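You operate a simulated robot arm through the tools that you are given. There is no shell and no other tool.

The job below is to be done with a simulated robot arm. You get a single attempt, and the scene is never put back.

TASK
Reset the grade, set mid 55 % and saturation 40 %, then save.
Fine: RESET once and first, the offset ring for mid, the SAT knob, SAVE once.

It is judged by the outcome, as a careful person would: the job done as asked, and still so three seconds after it is handed in. It fails if anything else is knocked over, pushed out of place, dropped, spilled or broken.

THE ROBOT
A 7-joint arm with a fingered hand, fixed in place. Base frame: the origin is at the foot of the arm, x ahead of it, y to its left, z up; the work surface is at about z = 743. Units: mm, degrees, N and s.
With the tool pointing down near the work surface it reaches from about 200 to 800 mm from the base axis. Its first joint turns from -69.0 to 172.0 degrees. Payload 3.4 kg.
Tool frame: the origin (TCP) lies between the finger pads and is the grasp point; the fingertips stand 39 mm ahead of it; z points along the fingers, y is the line along which they close. Largest opening 180 mm; the body of the gripper starts 111 mm behind the TCP. The gripper is a hand of 3 fingers: y runs from the thumb to the fingers, the wrist lies at [0, 0, -262] in the tool frame, and closing takes about 1.5 s.
Orientation is told as [roll, pitch, yaw] about the base's x, y, z axes, in that order, counted from this pose: with the fingers straight down and closing along the base's y, the tool's x points along the base's -x, its y along +y and its z along -z.

THE INTERFACE
- The arm moves only by the tool apply_moves. Its argument "plan" is a list that holds one entry, the list of rows, each a list of 6 numbers: the turn, a rotation vector about the tool's x, y, z in degrees, then the shift along the tool's x, y, z in mm. In form: [[[wx, wy, wz, x, y, z], ...]]. A call has 1 to 20 rows; each row is the pose to reach, as a shift and turn from the pose commanded when the call began, along the tool's axes at that moment. "claw" is the opening in per cent of the stroke, from 0 (shut) to 100 (fully open), set as the call begins (left out, the last holds). Each row takes 0.2 s and may step no farther than 50 mm and 8.6 degrees from the row before; otherwise, or with a gripper value out of range, the whole call is refused. A pose out of reach is approached as far as the arm can. The call stops where the force on the tool passes 40 N (or 10 N more than at its start, if that is more) or the arm is blocked; 0.2 s more then pass. Each finger travels about 72 mm/s and halts on what it meets, pressing with about 30 N; the grip force reading is that of the motor and also rises with nothing between the fingers. The clock runs only during rows and for 0.2 s after the last one: add rows that repeat a pose to give the fingers time. The reply holds the time, the measured pose of the TCP, the force on the tool along the base axes, the opening and the grip force, in the units named above and with some noise, with the torque about the TCP (base axes, N m) and any sound that the robot's microphone picked up.
- Cameras (640 x 400 px; columns grow to the right, rows downward): "scene" is fixed at [216.7, 670.3, 1370.7]; the picture's right is [-0.85, -0.52, 0.00], its down [-0.29, 0.47, -0.84] and it looks along [0.43, -0.71, -0.55] (base axes); focal length 340 px, centre (320, 200). "wrist" rides on the gripper at [63, -36, -128] in the tool frame; the picture's right is [0.50, 0.87, 0.00], its down [-0.75, 0.43, -0.49] and it looks along [-0.43, 0.25, 0.87] (tool axes); focal length 226 px, centre (320, 200). There is no depth. A picture from a camera that has moved, and an enlarged one, comes with that camera's place and axes in the base frame and with its lens. The place of the scene camera against the robot may be out by one fixed shift of up to 25 mm in any direction.
- snapshot(camera): a new picture of that camera. No time passes.
- move_column(by): slides the trunk up (or, below 0, down) by that many mm; the arm rides with it, the base frame stays. It gives what a move gives, with no picture.
- set_fingers(finger1, finger2, thumb_bend): sets how far each is bent, from 0 (flat) to 100 (curled in); at 30 the hand is open as for a grip, at 70 the pads meet at the TCP. One left out holds its place. A second passes; each finger stops where it meets its share of the squeeze, and holds until it gets a number again. A gripper value or a shape takes the hand back. It gives what a move gives, with no picture; readings hold the bend of each and the force on the fingers (four entries, about 0 where the hand has none), thumb and palm.
- hand_shape(shape): the hand has 3 fingers and takes this shape, open, in about a second: jaw (thumb against the fingers, like two jaws); tri (thumb and two fingers); tip (a fingertip pinch); poke (one finger out to press); point (the index stretched); flat (the hand flat); cup (the hand cupped); fist (a fist). The gripper value then closes the fingers along that shape, each until it touches; the sizes above hold for jaw. It gives what a move gives, with no picture.
- inspect(camera, box): a new picture of the part [left, top, right, bottom] of that camera's present view, enlarged. No time passes.
- close_job(): hands the job in; it is judged then, once.

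Nothing tells you positions but the pictures and the camera data. Unless the task says otherwise, let go and move clear before handing in.

The tools are called after "Emit:" as name(argument=value, ...) on one line, values as JSON. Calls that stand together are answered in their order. apply_moves: Moves the arm, as the interface text tells. Its arguments: {"type":"object","properties":{"plan":{"type":"array"},"claw":{"type":"number"}},"required":["plan"]} The other tools are called the same way: move_column (by) slides the trunk up or down; hand_shape (shape) gives the hand a shape; set_fingers (finger1, finger2, thumb_bend) moves the fingers one by one; snapshot (camera) takes a picture; inspect (camera, box) takes an enlarged picture of a part of a camera's view; close_job () hands the job in.

At the start:

```text
t: 0.0
tool_pos: [447.8, -407.0, 1071.1]
tool_rot: [0.0, 0.1, 0.1]
contact_force: [-0.3, 0.5, 0.3]
torque: [-0.02, 0.0, 0.01]
width: 179.9
gripper_force: 0.0
shape: jaw
bend: [30.0, 30.0, 30.0]
finger forces: [0.1, 0.1, 0.1, 0.1, 0.0, 0.0]
trunk travel left (down, up): [-180.0, 363.0]
```

scene: 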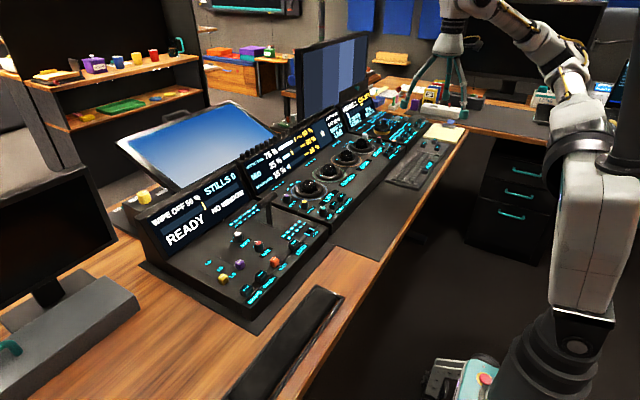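
wrist: 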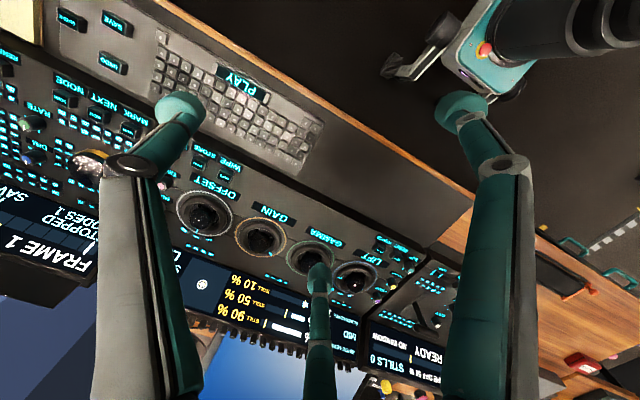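

I see a colour-grading console with four ring/trackball wheels (LIFT, GAMMA, GAIN, OFFSET) and several panels with labels. I'll enlarge the pictures first to read the labels.

Emit:
inspect(camera="scene", box=[230, 70, 470, 220])

Emit:
inspect(camera="scene", box=[130, 160, 350, 310])

Emit:
inspect(camera="wrist", box=[150, 100, 470, 300])

Emit:
inspect(camera="wrist", box=[0, 0, 240, 240])

Emit:
inspect(camera="scene", box=[320, 80, 440, 160])

```text
2.67 times, centred on (350, 145) of scene
camera zoom: at [216.7, 670.3, 1370.7], right [-0.85, -0.52, 0.0], down [-0.29, 0.47, -0.84], along [0.43, -0.71, -0.55], focal length 906 px, centre (240, 347)
```

zoom: 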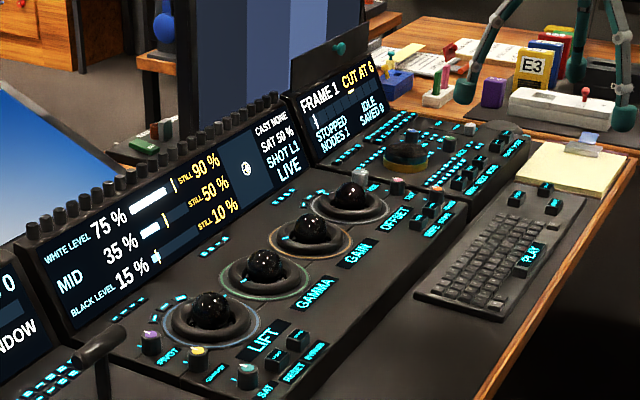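

```text
2.67 times, centred on (240, 235) of scene
camera zoom: at [216.7, 670.3, 1370.7], right [-0.85, -0.52, 0.0], down [-0.29, 0.47, -0.84], along [0.43, -0.71, -0.55], focal length 906 px, centre (533, 107)
```

zoom: 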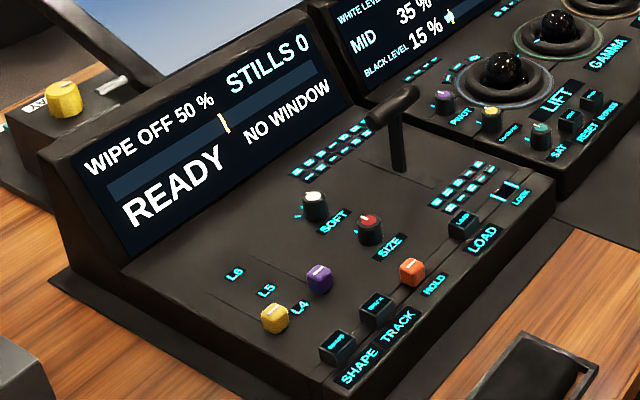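

```text
2.00 times, centred on (310, 200) of wrist
camera zoom: at [384.7, -443.9, 1200.0], right [-0.5, 0.87, 0.0], down [0.75, 0.44, 0.49], along [0.42, 0.25, -0.87], focal length 452 px, centre (340, 200)
```

zoom: 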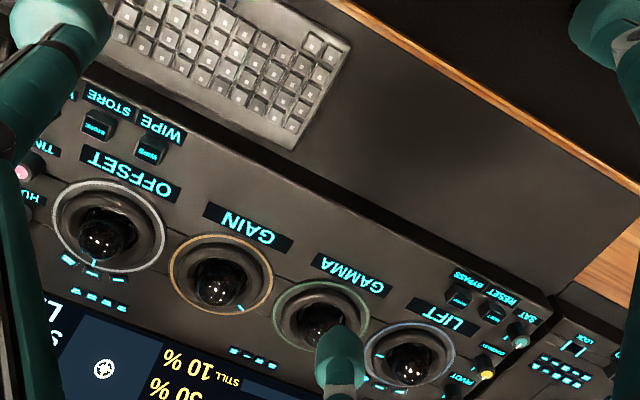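

```text
1.67 times, centred on (120, 120) of wrist
camera zoom: at [384.7, -443.9, 1200.0], right [-0.5, 0.87, 0.0], down [0.75, 0.44, 0.49], along [0.42, 0.25, -0.87], focal length 377 px, centre (653, 333)
```

zoom: 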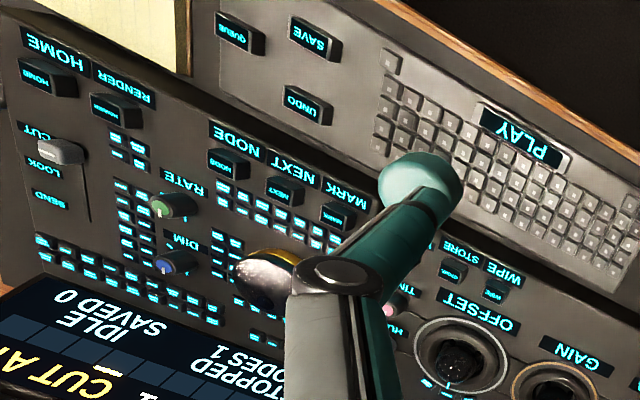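

```text
5.00 times, centred on (380, 120) of scene
camera zoom: at [216.7, 670.3, 1370.7], right [-0.85, -0.52, 0.0], down [-0.29, 0.47, -0.84], along [0.43, -0.71, -0.55], focal length 1698 px, centre (20, 600)
```

zoom: 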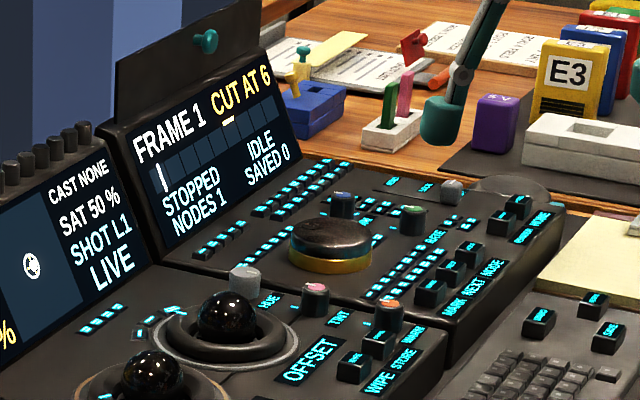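

The console's four wheels run along y at about x≈730: LIFT near y≈-130, OFFSET near y≈-530. RESET and SAT lie near LIFT, and SAVE is by the keyboard. I'll set the hand to poke and see how the finger sits before coming closer.

Emit:
hand_shape(shape="poke")

Emit:
snapshot(camera="wrist")

Emit:
snapshot(camera="scene")

```text
t: 0.9
tool_pos: [445.5, -402.9, 1073.5]
tool_rot: [-0.2, -0.1, 0.1]
contact_force: [0.0, -0.9, 0.2]
torque: [0.0, -0.05, 0.03]
width: 0.1
gripper_force: 0.0
shape: poke
bend: [100.0, 100.0, 66.0]
finger forces: [0.0, 0.0, 0.0, 0.0, 0.1, 0.0]
trunk travel left (down, up): [-180.0, 363.0]
```

```text
taken
camera wrist: at [382.2, -438.5, 1202.8], right [-0.5, 0.87, 0.0], down [0.75, 0.44, 0.49], along [0.43, 0.24, -0.87], focal length 226 px, centre (320, 200)
```

wrist: 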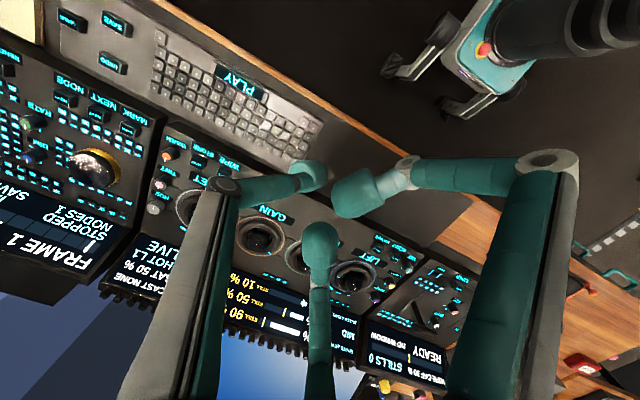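

```text
taken
```

scene: 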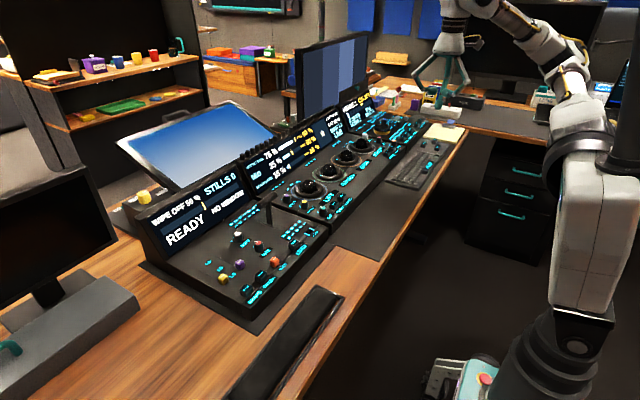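

Poke curls the two fingers in with the thumb in the middle, I think. I'll look closely at the hand from both cameras.

Emit:
inspect(camera="wrist", box=[170, 100, 490, 300])

Emit:
inspect(camera="scene", box=[380, 0, 540, 100])

Emit:
hand_shape(shape="point")

Emit:
snapshot(camera="wrist")

Emit:
inspect(camera="scene", box=[380, 0, 540, 100])

```text
2.00 times, centred on (330, 200) of wrist
camera zoom: at [382.2, -438.5, 1202.8], right [-0.5, 0.87, 0.0], down [0.75, 0.44, 0.49], along [0.43, 0.24, -0.87], focal length 452 px, centre (300, 200)
```

zoom: 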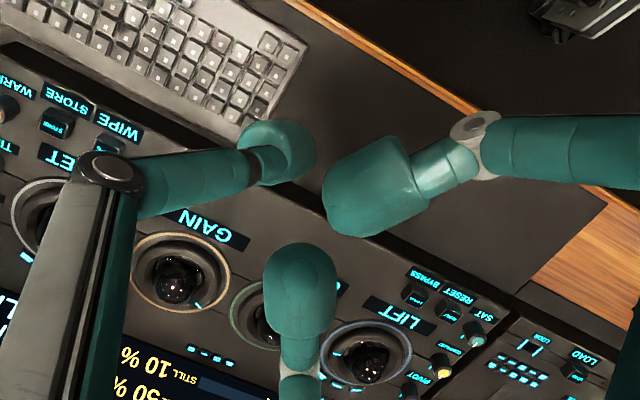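

```text
4.00 times, centred on (460, 50) of scene
camera zoom: at [216.7, 670.3, 1370.7], right [-0.85, -0.52, 0.0], down [-0.29, 0.47, -0.84], along [0.43, -0.71, -0.55], focal length 1359 px, centre (-240, 800)
```

zoom: 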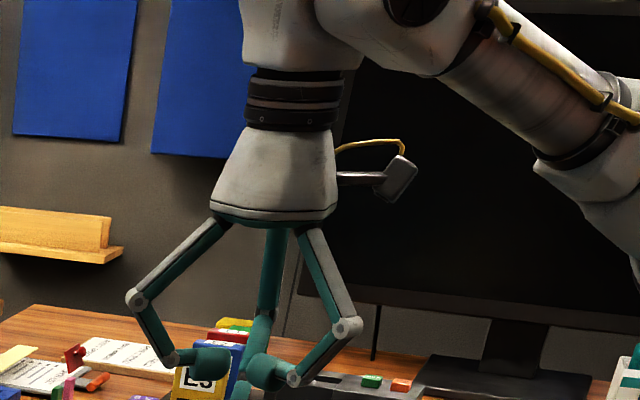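

```text
t: 1.8
tool_pos: [445.0, -403.2, 1074.7]
tool_rot: [-0.2, 0.1, 0.1]
contact_force: [0.4, 0.1, -0.1]
torque: [-0.03, 0.02, 0.0]
width: 0.0
gripper_force: 0.2
shape: point
bend: [18.0, 100.0, 46.0]
finger forces: [0.0, 0.0, 0.0, 0.1, 0.0, 0.0]
trunk travel left (down, up): [-180.0, 363.0]
```

```text
taken
camera wrist: at [382.2, -438.5, 1202.8], right [-0.5, 0.87, 0.0], down [0.75, 0.44, 0.49], along [0.43, 0.24, -0.87], focal length 226 px, centre (320, 200)
```

wrist: 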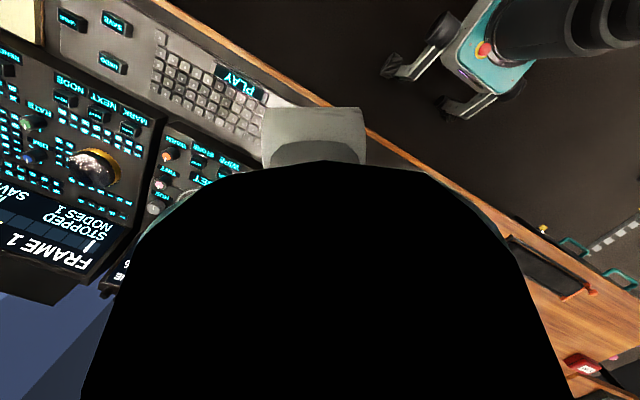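

```text
4.00 times, centred on (460, 50) of scene
camera zoom: at [216.7, 670.3, 1370.7], right [-0.85, -0.52, 0.0], down [-0.29, 0.47, -0.84], along [0.43, -0.71, -0.55], focal length 1359 px, centre (-240, 800)
```

zoom: 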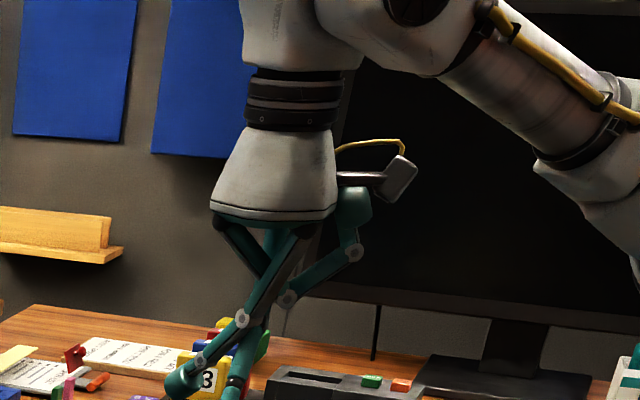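

Point blocks the wrist camera. I'll go back to poke, give it time to settle, and check where its pressing finger ends up.

Emit:
hand_shape(shape="poke")

Emit:
apply_moves(plan=[[[0, 0, 0, 0, 0, 0], [0, 0, 0, 0, 0, 0], [0, 0, 0, 0, 0, 0], [0, 0, 0, 0, 0, 0], [0, 0, 0, 0, 0, 0]]])

Emit:
snapshot(camera="wrist")

Emit:
inspect(camera="scene", box=[380, 0, 540, 100])

```text
t: 2.7
tool_pos: [445.2, -403.1, 1075.2]
tool_rot: [-0.1, -0.1, 0.1]
contact_force: [0.1, 0.1, 0.7]
torque: [0.01, 0.0, -0.01]
width: 0.0
gripper_force: 0.0
shape: poke
bend: [100.0, 100.0, 66.0]
finger forces: [0.0, 0.0, 0.0, 0.0, 0.0, 0.1]
trunk travel left (down, up): [-180.0, 363.0]
```

```text
t: 3.9
tool_pos: [444.4, -402.6, 1074.7]
tool_rot: [-0.2, 0.0, 0.1]
contact_force: [-0.7, 0.5, 0.0]
torque: [0.0, 0.03, 0.0]
width: 0.0
gripper_force: 0.0
shape: poke
bend: [100.0, 100.0, 66.0]
finger forces: [0.1, 0.1, 0.0, 0.0, 0.0, 0.1]
trunk travel left (down, up): [-180.0, 363.0]
```

```text
taken
camera wrist: at [382.2, -438.5, 1202.8], right [-0.5, 0.87, 0.0], down [0.75, 0.44, 0.49], along [0.43, 0.24, -0.87], focal length 226 px, centre (320, 200)
```

wrist: 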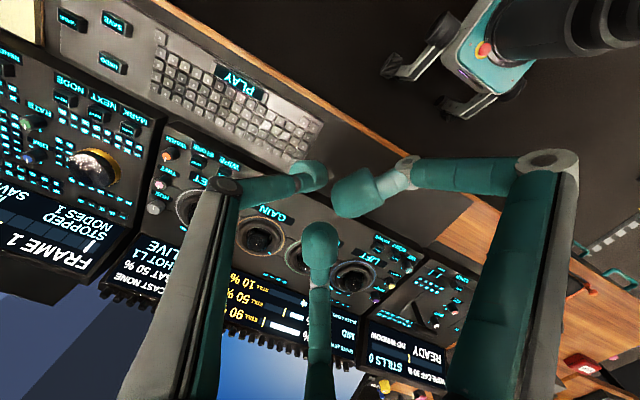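

```text
4.00 times, centred on (460, 50) of scene
camera zoom: at [216.7, 670.3, 1370.7], right [-0.85, -0.52, 0.0], down [-0.29, 0.47, -0.84], along [0.43, -0.71, -0.55], focal length 1359 px, centre (-240, 800)
```

zoom: 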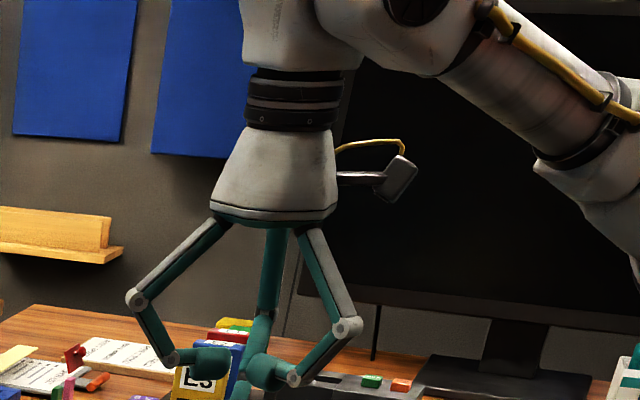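

The thumb looks to be the pressing finger. I'll check how far it stands below the others.

Emit:
inspect(camera="scene", box=[396, 60, 492, 120])

Emit:
inspect(camera="wrist", box=[270, 140, 400, 260])

```text
6.67 times, centred on (444, 90) of scene
camera zoom: at [216.7, 670.3, 1370.7], right [-0.85, -0.52, 0.0], down [-0.29, 0.47, -0.84], along [0.43, -0.71, -0.55], focal length 2264 px, centre (-507, 933)
```

zoom: 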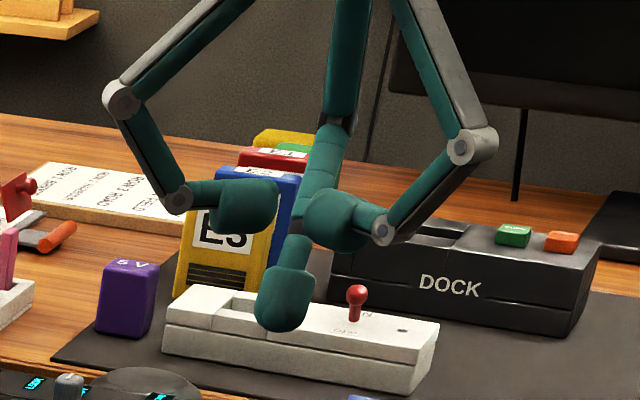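

```text
3.33 times, centred on (335, 200) of wrist
camera zoom: at [382.2, -438.5, 1202.8], right [-0.5, 0.87, 0.0], down [0.75, 0.44, 0.49], along [0.43, 0.24, -0.87], focal length 754 px, centre (270, 200)
```

zoom: 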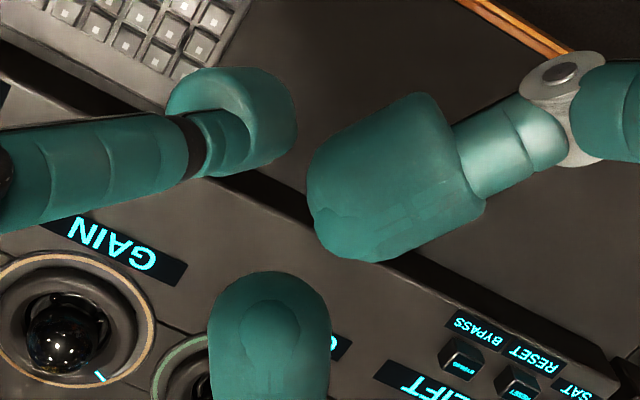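

The thumb is a good poker: it points straight down, about 45 mm below the curled fingers. Next I'll move over the LIFT/RESET area for a second viewpoint, to fix the positions accurately.

Emit:
apply_moves(plan=[[[0, 0, 0, -15, 40, 8], [0, 0, 0, -30, 80, 16], [0, 0, 0, -45, 120, 24], [0, 0, 0, -60, 160, 32], [0, 0, 0, -75, 200, 40], [0, 0, 0, -90, 230, 48], [0, 0, 0, -100, 250, 55], [0, 0, 0, -100, 250, 55]]])

Emit:
snapshot(camera="wrist")

Emit:
snapshot(camera="scene")

```text
t: 5.7
tool_pos: [546.5, -152.9, 1020.3]
tool_rot: [-0.2, -0.1, 0.1]
contact_force: [-0.2, 0.5, -0.1]
torque: [0.02, 0.03, 0.0]
width: 0.1
gripper_force: 0.0
shape: poke
bend: [100.0, 100.0, 66.0]
finger forces: [0.0, 0.1, 0.1, 0.0, 0.0, 0.1]
trunk travel left (down, up): [-180.0, 363.0]
```

```text
taken
camera wrist: at [483.5, -189.3, 1147.9], right [-0.5, 0.87, 0.0], down [0.75, 0.44, 0.49], along [0.43, 0.24, -0.87], focal length 226 px, centre (320, 200)
```

wrist: 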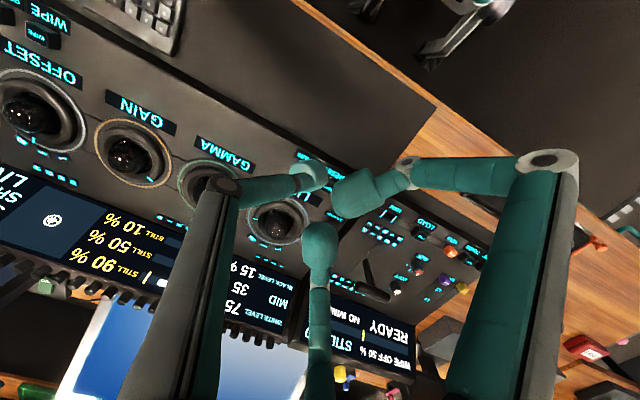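

```text
taken
```

scene: 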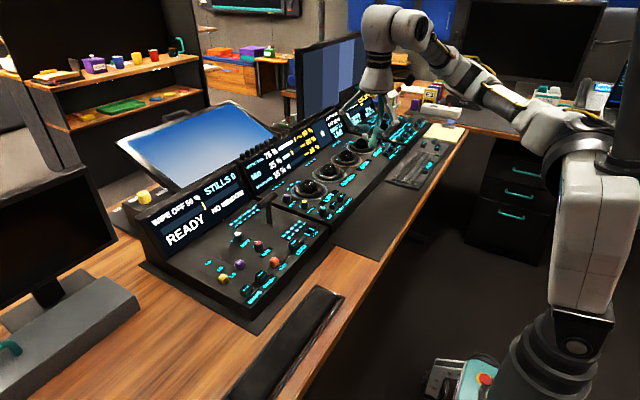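

Triangulating puts the wheels at x≈743, z≈790: LIFT at y≈-133, OFFSET at y≈-532. I'll bring the camera straight above RESET/SAT to measure them.

Emit:
apply_moves(plan=[[[0, 0, 0, -35, 18, 0], [0, 0, 0, -70, 36, 0], [0, 0, 0, -105, 55, 0], [0, 0, 0, -138, 73, 0], [0, 0, 0, -138, 73, 0]]])

Emit:
snapshot(camera="wrist")

Emit:
inspect(camera="wrist", box=[240, 20, 440, 150])

Emit:
snapshot(camera="scene")

```text
t: 6.9
tool_pos: [683.9, -79.9, 1018.4]
tool_rot: [-0.1, -0.1, 0.1]
contact_force: [0.4, -0.2, 0.3]
torque: [-0.02, -0.04, 0.0]
width: 0.0
gripper_force: 0.1
shape: poke
bend: [100.0, 100.0, 66.0]
finger forces: [0.0, 0.1, 0.0, 0.0, 0.0, 0.1]
trunk travel left (down, up): [-180.0, 363.0]
```

```text
taken
camera wrist: at [619.6, -116.6, 1146.3], right [-0.5, 0.87, 0.0], down [0.75, 0.44, 0.49], along [0.43, 0.24, -0.87], focal length 226 px, centre (320, 200)
```

wrist: 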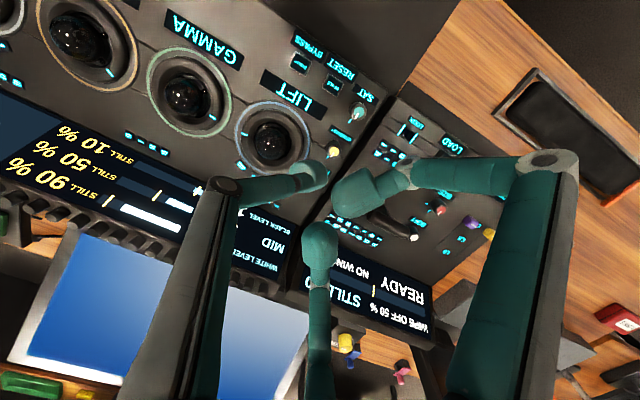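

```text
3.08 times, centred on (340, 85) of wrist
camera zoom: at [619.6, -116.6, 1146.3], right [-0.5, 0.87, 0.0], down [0.75, 0.44, 0.49], along [0.43, 0.24, -0.87], focal length 696 px, centre (258, 554)
```

zoom: 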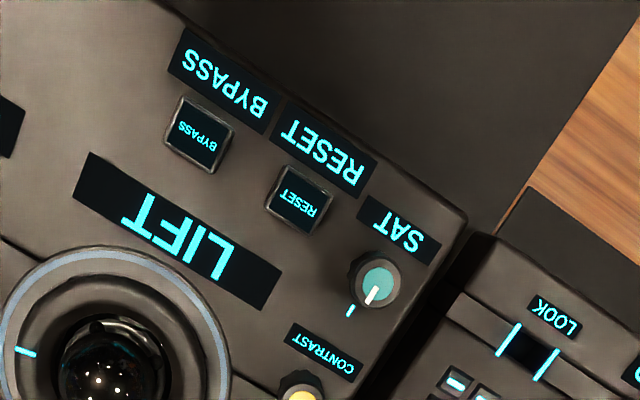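

```text
taken
```

scene: 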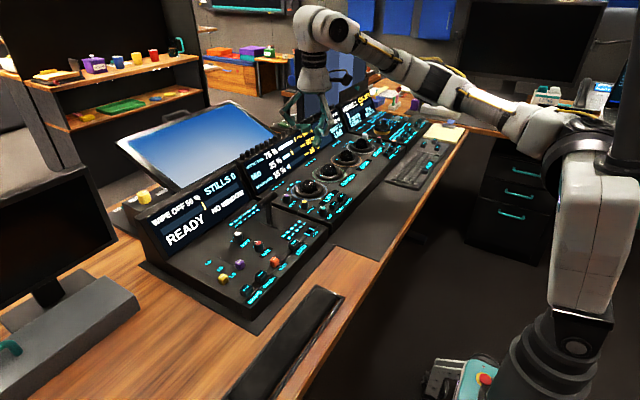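

RESET's top comes out at about (623, -92, 796), with BYPASS 47 mm away and the SAT knob at about (634, -45). I'll bring the thumb tip above RESET and check the alignment.

Emit:
apply_moves(plan=[[[0, 0, 0, 20, -3, 30], [0, 0, 0, 40, -7, 65], [0, 0, 0, 63, -10.6, 100], [0, 0, 0, 63, -10.6, 135], [0, 0, 0, 63, -10.6, 145], [0, 0, 0, 63, -10.6, 145]]])

Emit:
snapshot(camera="wrist")

Emit:
inspect(camera="wrist", box=[240, 100, 440, 230])

Emit:
inspect(camera="scene", box=[260, 140, 388, 220])

```text
t: 8.3
tool_pos: [619.3, -91.4, 872.8]
tool_rot: [-0.2, -0.2, 0.1]
contact_force: [0.8, -0.3, 0.1]
torque: [-0.01, -0.01, -0.03]
width: 0.0
gripper_force: 0.0
shape: poke
bend: [100.0, 100.0, 66.0]
finger forces: [0.1, 0.0, 0.1, 0.0, 0.0, 0.0]
trunk travel left (down, up): [-180.0, 363.0]
```

```text
taken
camera wrist: at [556.8, -127.5, 1000.7], right [-0.5, 0.87, 0.0], down [0.75, 0.44, 0.49], along [0.43, 0.24, -0.87], focal length 226 px, centre (320, 200)
```

wrist: 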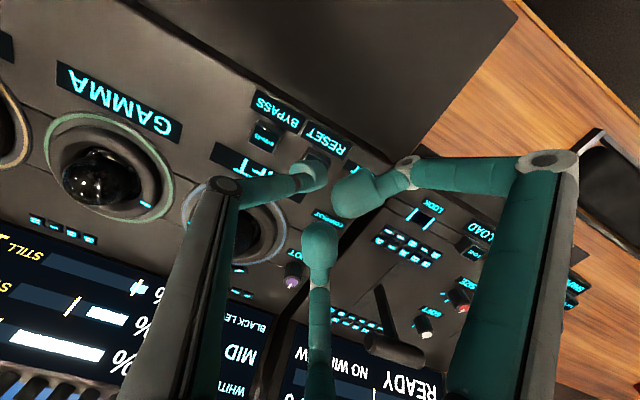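

```text
3.08 times, centred on (340, 165) of wrist
camera zoom: at [556.8, -127.5, 1000.7], right [-0.5, 0.87, 0.0], down [0.75, 0.44, 0.49], along [0.43, 0.24, -0.87], focal length 696 px, centre (258, 308)
```

zoom: 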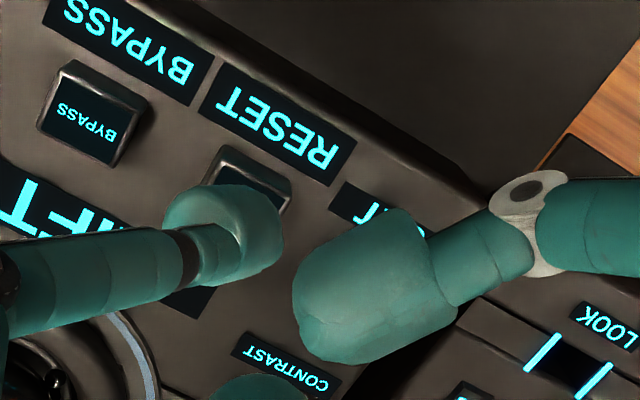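

```text
5.00 times, centred on (324, 180) of scene
camera zoom: at [216.7, 670.3, 1370.7], right [-0.85, -0.52, 0.0], down [-0.29, 0.47, -0.84], along [0.43, -0.71, -0.55], focal length 1698 px, centre (300, 300)
```

zoom: 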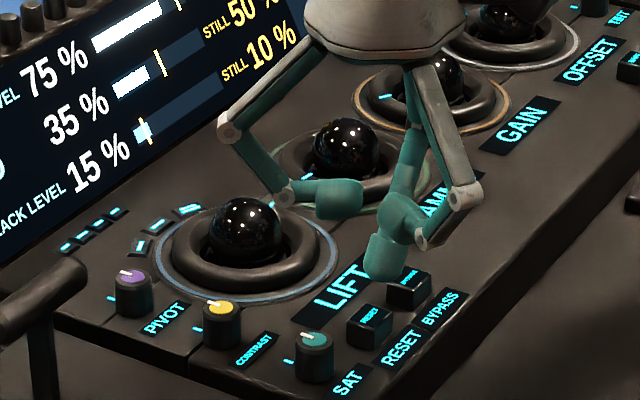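

Comparing the views, the thumb tip sits about 8 mm to -y of the TCP. I'll correct by (+5, +7) mm and come down near the button.

Emit:
apply_moves(plan=[[[0, 0, 0, -5, 7, 0], [0, 0, 0, -5, 7, 12], [0, 0, 0, -5, 7, 22], [0, 0, 0, -5, 7, 22]]])

Emit:
inspect(camera="wrist", box=[240, 100, 440, 230])

Emit:
inspect(camera="scene", box=[284, 165, 364, 215])

```text
t: 9.3
tool_pos: [624.0, -85.3, 850.7]
tool_rot: [-0.1, -0.1, 0.1]
contact_force: [0.1, -0.2, 0.4]
torque: [0.0, 0.0, -0.01]
width: 0.2
gripper_force: 0.0
shape: poke
bend: [100.0, 100.0, 66.0]
finger forces: [0.0, 0.1, 0.1, 0.0, 0.0, 0.1]
trunk travel left (down, up): [-180.0, 363.0]
```

```text
3.08 times, centred on (340, 165) of wrist
camera zoom: at [562.0, -120.4, 979.6], right [-0.5, 0.87, 0.0], down [0.75, 0.44, 0.49], along [0.43, 0.24, -0.87], focal length 696 px, centre (258, 308)
```

zoom: 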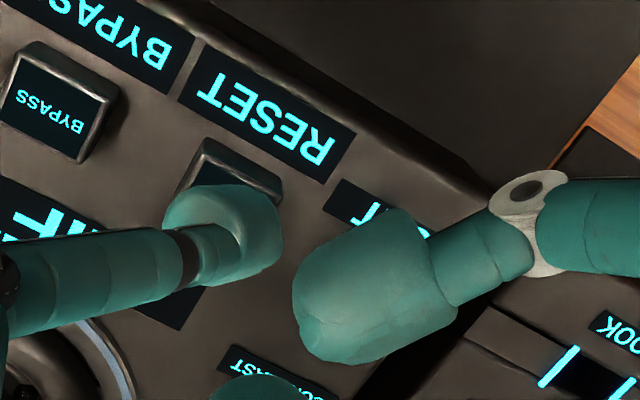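

```text
8.00 times, centred on (324, 190) of scene
camera zoom: at [216.7, 670.3, 1370.7], right [-0.85, -0.52, 0.0], down [-0.29, 0.47, -0.84], along [0.43, -0.71, -0.55], focal length 2717 px, centre (288, 280)
```

zoom: 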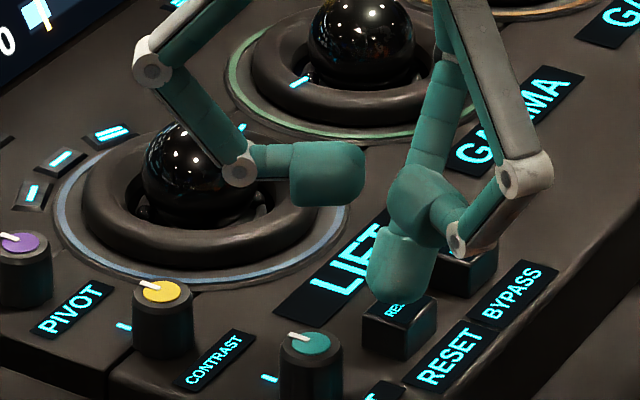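

The thumb is lined up over RESET with a small gap. I'll press down in small steps now, watching the force and sound.

Emit:
apply_moves(plan=[[[0, 0, 0, 0, 0, 2], [0, 0, 0, 0, 0, 4], [0, 0, 0, 0, 0, 6]]])

```text
t: 10.1
tool_pos: [626.2, -84.0, 845.4]
tool_rot: [-0.3, -0.1, 0.0]
contact_force: [-0.5, -0.1, 0.7]
torque: [0.03, -0.05, 0.02]
width: 0.0
gripper_force: 0.3
shape: poke
bend: [100.0, 100.0, 66.0]
finger forces: [0.0, 0.0, 0.1, 0.0, 0.0, 0.1]
trunk travel left (down, up): [-180.0, 363.0]
```

Emit:
apply_moves(plan=[[[0, 0, 0, 0, 0, 1.5], [0, 0, 0, 0, 0, 3], [0, 0, 0, 0, 0, 4]]])

Emit:
inspect(camera="scene", box=[284, 165, 364, 215])

```text
t: 10.9
tool_pos: [624.3, -83.6, 840.6]
tool_rot: [-0.3, -0.1, 0.1]
contact_force: [0.2, -0.9, 1.5]
torque: [-0.01, 0.0, -0.01]
width: 0.2
gripper_force: 0.0
shape: poke
bend: [100.0, 100.0, 66.0]
finger forces: [0.0, 0.0, 0.0, 0.0, 1.7, 0.1]
trunk travel left (down, up): [-180.0, 363.0]
```

```text
8.00 times, centred on (324, 190) of scene
camera zoom: at [216.7, 670.3, 1370.7], right [-0.85, -0.52, 0.0], down [-0.29, 0.47, -0.84], along [0.43, -0.71, -0.55], focal length 2717 px, centre (288, 280)
```

zoom: 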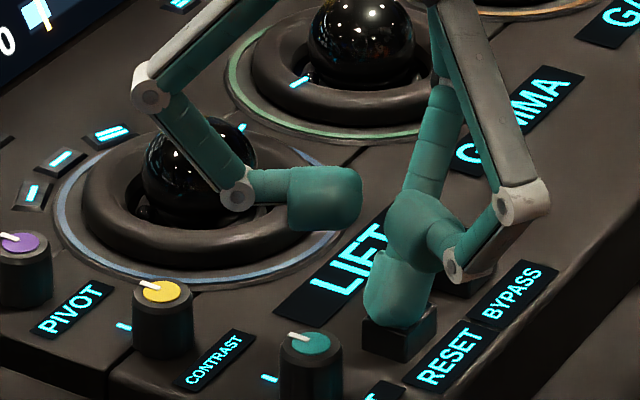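

The thumb has touched the button (about 1.7 N). I'll press further.

Emit:
apply_moves(plan=[[[0, 0, 0, 0, 0, 1], [0, 0, 0, 0, 0, 2], [0, 0, 0, 0, 0, 3]]])

Emit:
inspect(camera="scene", box=[230, 70, 390, 190])

```text
t: 11.7
tool_pos: [624.8, -84.0, 839.2]
tool_rot: [-0.2, -0.1, 0.1]
contact_force: [0.8, 1.0, 3.0]
torque: [0.01, -0.01, -0.01]
width: 0.1
gripper_force: 0.0
shape: poke
bend: [100.0, 100.0, 66.0]
finger forces: [0.1, 0.1, 0.1, 0.0, 3.3, 0.0]
trunk travel left (down, up): [-180.0, 363.0]
heard: click
```

```text
3.33 times, centred on (310, 130) of scene
camera zoom: at [216.7, 670.3, 1370.7], right [-0.85, -0.52, 0.0], down [-0.29, 0.47, -0.84], along [0.43, -0.71, -0.55], focal length 1132 px, centre (353, 433)
```

zoom: 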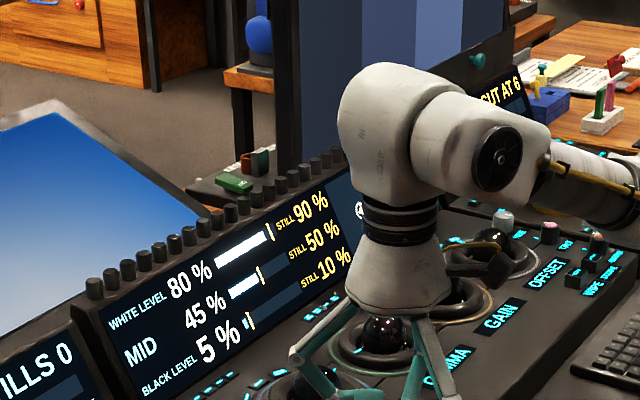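

RESET clicked and the display changed: white 80 %, mid 45 %, black 5 %. I'll lift straight up and read the full display.

Emit:
apply_moves(plan=[[[0, 0, 0, 0, 0, -20], [0, 0, 0, 0, 0, -60], [0, 0, 0, 0, 0, -100], [0, 0, 0, 0, 0, -140], [0, 0, 0, 0, 0, -170]]])

Emit:
hand_shape(shape="tip")

Emit:
snapshot(camera="wrist")

Emit:
inspect(camera="scene", box=[230, 70, 390, 190])

Emit:
inspect(camera="scene", box=[260, 20, 440, 140])

```text
t: 12.9
tool_pos: [623.5, -84.2, 1008.3]
tool_rot: [-0.1, -0.2, 0.1]
contact_force: [-0.3, 0.1, -0.3]
torque: [0.01, -0.02, 0.01]
width: 0.2
gripper_force: 0.1
shape: poke
bend: [100.0, 100.0, 66.0]
finger forces: [0.1, 0.1, 0.0, 0.0, 0.0, 0.1]
trunk travel left (down, up): [-180.0, 363.0]
```

```text
t: 13.8
tool_pos: [624.8, -84.4, 1007.5]
tool_rot: [-0.2, 0.0, 0.1]
contact_force: [-0.4, 0.2, 0.0]
torque: [-0.03, 0.01, -0.04]
width: 180.0
gripper_force: 0.2
shape: tip
bend: [30.0, 30.0, 30.0]
finger forces: [0.0, 0.0, 0.1, 0.0, 0.0, 0.0]
trunk travel left (down, up): [-180.0, 363.0]
```

```text
taken
camera wrist: at [562.0, -120.0, 1135.4], right [-0.5, 0.87, 0.0], down [0.75, 0.44, 0.49], along [0.43, 0.24, -0.87], focal length 226 px, centre (320, 200)
```

wrist: 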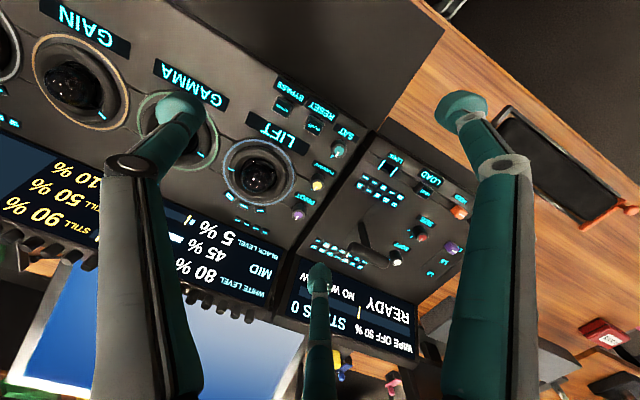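

```text
3.33 times, centred on (310, 130) of scene
camera zoom: at [216.7, 670.3, 1370.7], right [-0.85, -0.52, 0.0], down [-0.29, 0.47, -0.84], along [0.43, -0.71, -0.55], focal length 1132 px, centre (353, 433)
```

zoom: 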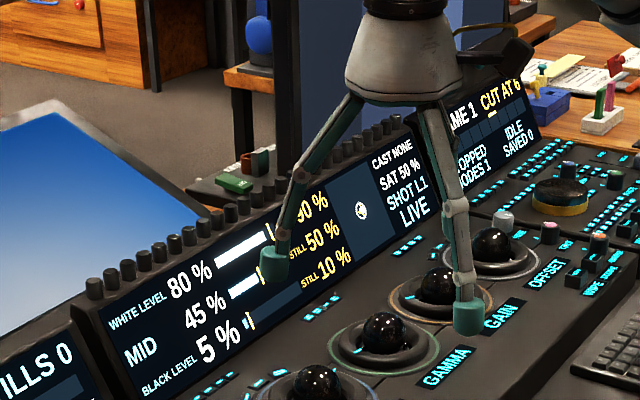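

```text
3.33 times, centred on (350, 80) of scene
camera zoom: at [216.7, 670.3, 1370.7], right [-0.85, -0.52, 0.0], down [-0.29, 0.47, -0.84], along [0.43, -0.71, -0.55], focal length 1132 px, centre (220, 600)
```

zoom: 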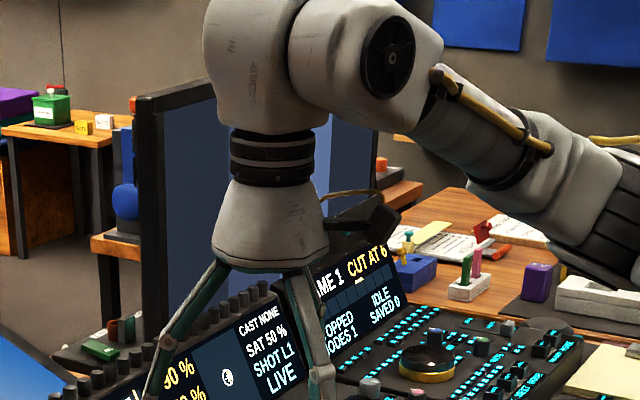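

After the reset: mid 45 %, SAT 50 %. The hand is a symmetric three-finger chuck, which suits the knob. I'll zoom in to fix the SAT knob position accurately.

Emit:
inspect(camera="wrist", box=[260, 80, 420, 200])

Emit:
inspect(camera="scene", box=[284, 165, 364, 215])

```text
3.33 times, centred on (340, 140) of wrist
camera zoom: at [562.0, -120.0, 1135.4], right [-0.5, 0.87, 0.0], down [0.75, 0.44, 0.49], along [0.43, 0.24, -0.87], focal length 754 px, centre (253, 400)
```

zoom: 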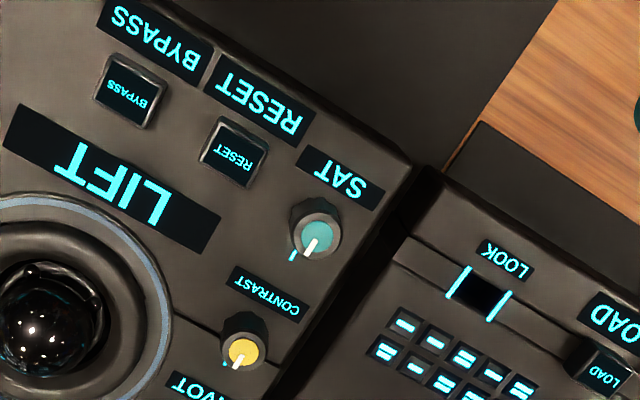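

```text
8.00 times, centred on (324, 190) of scene
camera zoom: at [216.7, 670.3, 1370.7], right [-0.85, -0.52, 0.0], down [-0.29, 0.47, -0.84], along [0.43, -0.71, -0.55], focal length 2717 px, centre (288, 280)
```

zoom: 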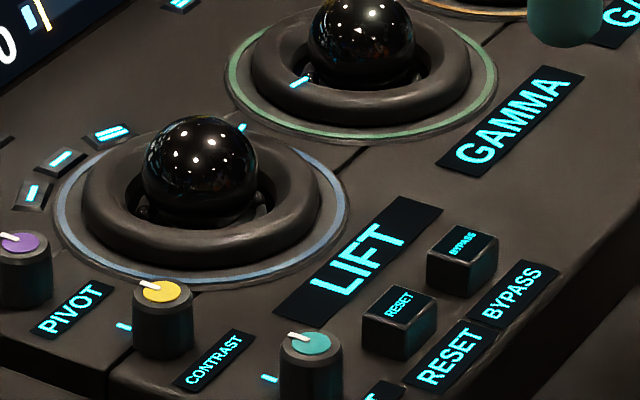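

The knob is at (635, -44), top z≈810, pointer at 12 o'clock. I'll turn the hand 45° so the fingers miss RESET and CONTRAST, centre it over the knob, and part-close it.

Emit:
apply_moves(plan=[[[0, 0, -7.5, -5, 15, 5], [0, 0, -15, -10.8, 30, 10], [0, 0, -22.5, -10.8, 40, 20], [0, 0, -30, -10.8, 40, 30], [0, 0, -37.5, -10.8, 40, 40], [0, 0, -45, -10.8, 40, 50], [0, 0, -45, -10.8, 40, 60], [0, 0, -45, -10.8, 40, 60], [0, 0, -45, -10.8, 40, 60]]], claw=30)

Emit:
snapshot(camera="wrist")

Emit:
snapshot(camera="scene")

```text
t: 15.8
tool_pos: [635.6, -43.7, 948.1]
tool_rot: [-0.2, 0.1, 45.1]
contact_force: [-0.5, 0.9, 0.2]
torque: [0.01, -0.01, -0.02]
width: 54.6
gripper_force: 0.1
shape: tip
bend: [72.0, 72.0, 74.0]
finger forces: [0.1, 0.0, 0.1, 0.1, 0.0, 0.0]
trunk travel left (down, up): [-180.0, 363.0]
```

```text
taken
camera wrist: at [616.6, -113.3, 1077.1], right [-0.97, 0.26, 0.0], down [0.22, 0.84, 0.49], along [0.13, 0.47, -0.87], focal length 226 px, centre (320, 200)
```

wrist: 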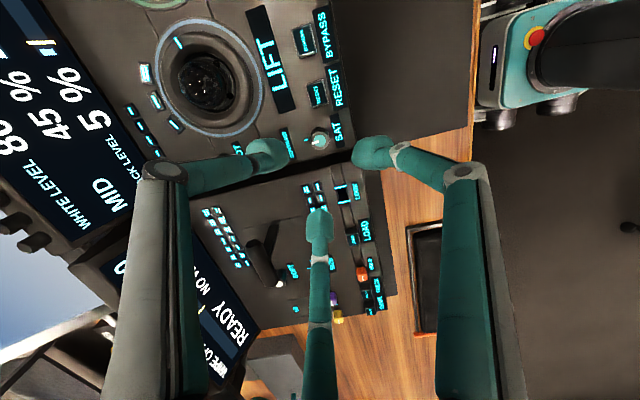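

```text
taken
```

scene: 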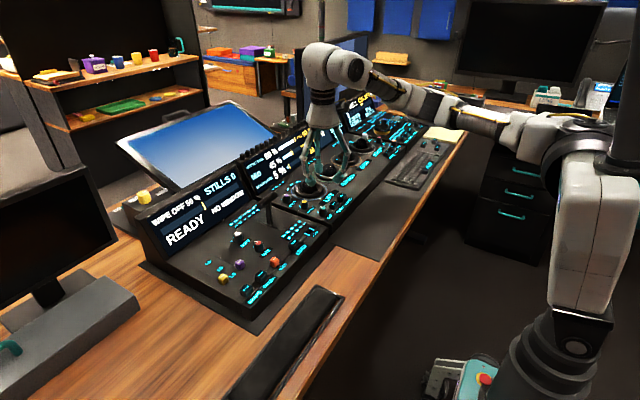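

Emit:
inspect(camera="scene", box=[270, 110, 382, 215])

Emit:
inspect(camera="wrist", box=[220, 80, 420, 280])

```text
3.81 times, centred on (326, 162) of scene
camera zoom: at [216.7, 670.3, 1370.7], right [-0.85, -0.52, 0.0], down [-0.29, 0.47, -0.84], along [0.43, -0.71, -0.55], focal length 1294 px, centre (297, 343)
```

zoom: 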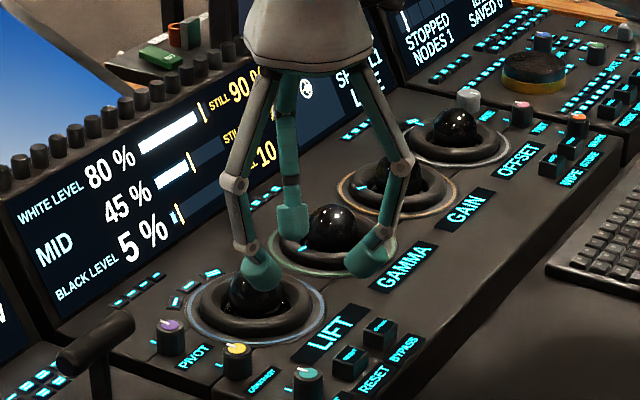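

```text
2.00 times, centred on (320, 180) of wrist
camera zoom: at [616.6, -113.3, 1077.1], right [-0.97, 0.26, 0.0], down [0.22, 0.84, 0.49], along [0.13, 0.47, -0.87], focal length 452 px, centre (320, 240)
```

zoom: 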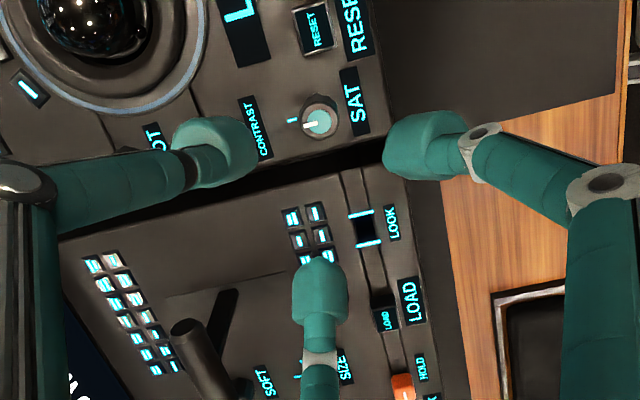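

The fingers look clear of neighbours. I'll narrow the opening a little, come down to just above the knob and check.

Emit:
apply_moves(plan=[[[0, 0, 0, 0, 0, 25], [0, 0, 0, 0, 0, 50], [0, 0, 0, 0, 0, 75], [0, 0, 0, 0, 0, 80], [0, 0, 0, 0, 0, 80]]], claw=24)

Emit:
inspect(camera="wrist", box=[220, 80, 420, 280])

Emit:
inspect(camera="scene", box=[270, 150, 366, 210])

```text
t: 17.0
tool_pos: [635.7, -42.6, 868.0]
tool_rot: [-0.3, 0.2, 45.2]
contact_force: [-0.7, -0.5, 0.9]
torque: [0.01, -0.03, 0.03]
width: 43.3
gripper_force: 0.1
shape: tip
bend: [72.0, 72.0, 74.0]
finger forces: [0.0, 0.1, 0.1, 0.1, 0.1, 0.0]
trunk travel left (down, up): [-180.0, 363.0]
```

```text
2.00 times, centred on (320, 180) of wrist
camera zoom: at [617.2, -112.8, 996.0], right [-0.97, 0.26, 0.0], down [0.22, 0.84, 0.49], along [0.13, 0.47, -0.87], focal length 452 px, centre (320, 240)
```

zoom: 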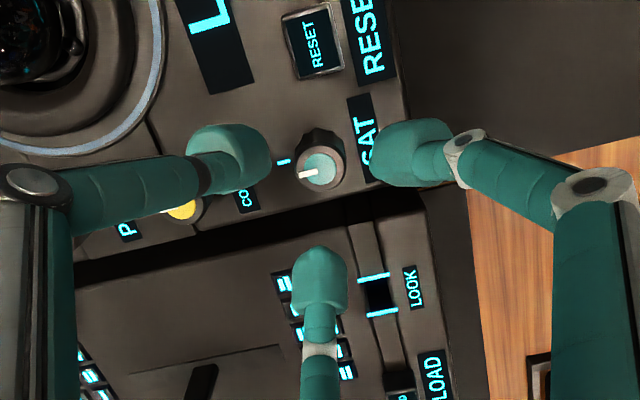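

```text
6.67 times, centred on (318, 180) of scene
camera zoom: at [216.7, 670.3, 1370.7], right [-0.85, -0.52, 0.0], down [-0.29, 0.47, -0.84], along [0.43, -0.71, -0.55], focal length 2264 px, centre (333, 333)
```

zoom: 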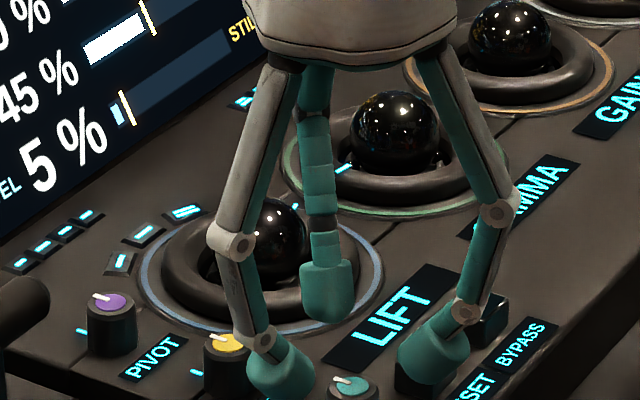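

Centred well. I'll descend 28 mm around the knob.

Emit:
apply_moves(plan=[[[0, 0, 0, 0, 0, 8], [0, 0, 0, 0, 0, 16], [0, 0, 0, 0, 0, 23], [0, 0, 0, 0, 0, 28], [0, 0, 0, 0, 0, 28]]])

Emit:
inspect(camera="wrist", box=[220, 80, 420, 280])

Emit:
inspect(camera="scene", box=[270, 160, 366, 220])

```text
t: 18.2
tool_pos: [635.8, -43.0, 840.4]
tool_rot: [-0.2, 0.1, 45.0]
contact_force: [-0.2, -0.2, 0.3]
torque: [-0.04, -0.01, 0.02]
width: 43.7
gripper_force: 0.0
shape: tip
bend: [72.0, 72.0, 74.0]
finger forces: [0.0, 0.0, 0.0, 0.1, 0.1, 0.0]
trunk travel left (down, up): [-180.0, 363.0]
```

```text
2.00 times, centred on (320, 180) of wrist
camera zoom: at [616.8, -113.1, 969.2], right [-0.97, 0.26, 0.0], down [0.22, 0.84, 0.49], along [0.13, 0.47, -0.87], focal length 452 px, centre (320, 240)
```

zoom: 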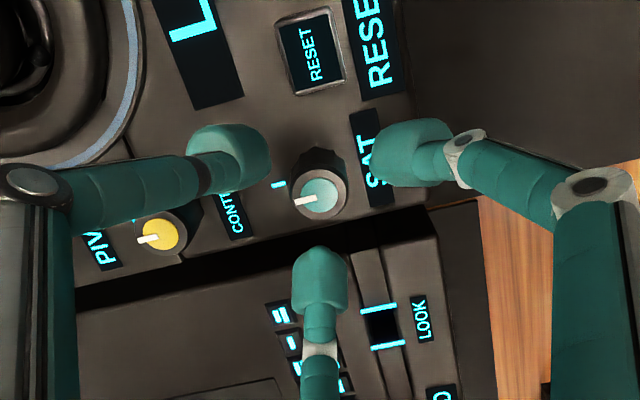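

```text
6.67 times, centred on (318, 190) of scene
camera zoom: at [216.7, 670.3, 1370.7], right [-0.85, -0.52, 0.0], down [-0.29, 0.47, -0.84], along [0.43, -0.71, -0.55], focal length 2264 px, centre (333, 267)
```

zoom: 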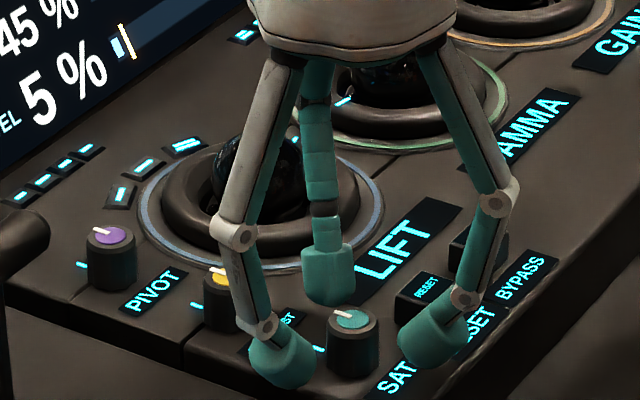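

The tips are around the knob's sides. Now I'll close gently on it.

Emit:
apply_moves(plan=[[[0, 0, 0, 0, 0, 0], [0, 0, 0, 0, 0, 0], [0, 0, 0, 0, 0, 0], [0, 0, 0, 0, 0, 0]]], claw=11)

Emit:
inspect(camera="wrist", box=[220, 80, 420, 280])

Emit:
inspect(camera="scene", box=[270, 80, 430, 180])

```text
t: 19.2
tool_pos: [635.9, -43.5, 840.1]
tool_rot: [-0.2, 0.3, 45.1]
contact_force: [-0.6, 0.5, -2.5]
torque: [-0.02, -0.01, 0.0]
width: 17.2
gripper_force: 30.0
shape: tip
bend: [71.0, 71.0, 73.0]
finger forces: [27.3, 27.0, 0.0, 0.0, 27.0, 0.0]
trunk travel left (down, up): [-180.0, 363.0]
```

```text
2.00 times, centred on (320, 180) of wrist
camera zoom: at [617.0, -113.1, 968.9], right [-0.97, 0.26, 0.0], down [0.22, 0.84, 0.49], along [0.13, 0.47, -0.87], focal length 452 px, centre (320, 240)
```

zoom: 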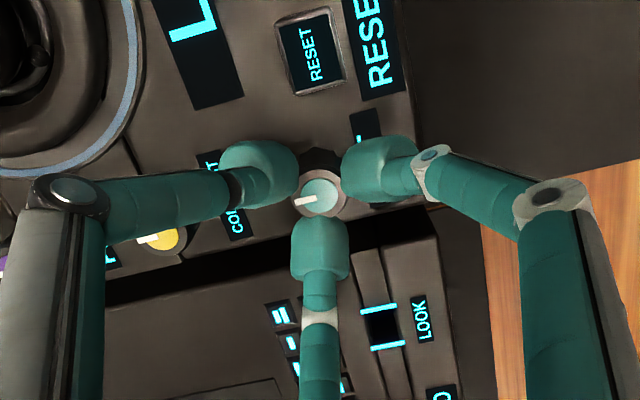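

```text
4.00 times, centred on (350, 130) of scene
camera zoom: at [216.7, 670.3, 1370.7], right [-0.85, -0.52, 0.0], down [-0.29, 0.47, -0.84], along [0.43, -0.71, -0.55], focal length 1359 px, centre (200, 480)
```

zoom: 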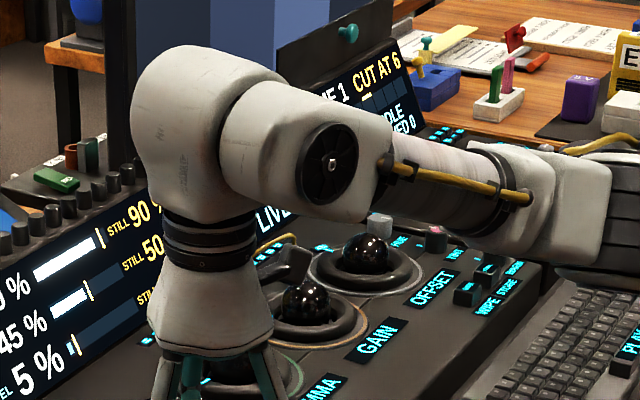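

The knob is gripped. I'll turn it counter-clockwise by 20° and look for the SAT reading.

Emit:
apply_moves(plan=[[[0, 0, -5, 0, 0, 0], [0, 0, -10, 0, 0, 0], [0, 0, -15, 0, 0, 0], [0, 0, -20, 0, 0, 0], [0, 0, -20, 0, 0, 0]]])

Emit:
snapshot(camera="wrist")

Emit:
snapshot(camera="scene")

```text
t: 20.4
tool_pos: [634.9, -43.3, 840.5]
tool_rot: [-0.1, 0.2, 65.1]
contact_force: [-3.5, 0.1, -1.5]
torque: [-0.01, 0.11, 0.0]
width: 17.2
gripper_force: 30.1
shape: tip
bend: [71.0, 71.0, 73.0]
finger forces: [29.3, 28.2, 0.0, 0.0, 26.4, 0.0]
trunk travel left (down, up): [-180.0, 363.0]
```

```text
taken
camera wrist: at [641.7, -115.4, 968.9], right [-1.0, -0.09, 0.0], down [-0.08, 0.87, 0.49], along [-0.04, 0.49, -0.87], focal length 226 px, centre (320, 200)
```

wrist: 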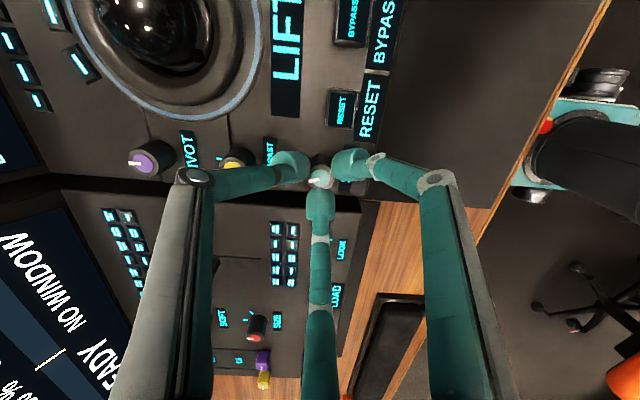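

```text
taken
```

scene: 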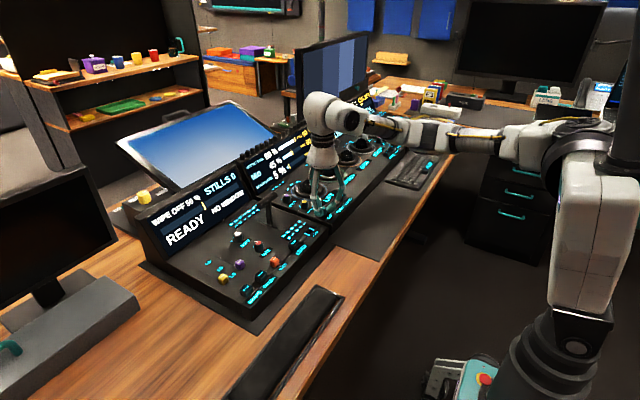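

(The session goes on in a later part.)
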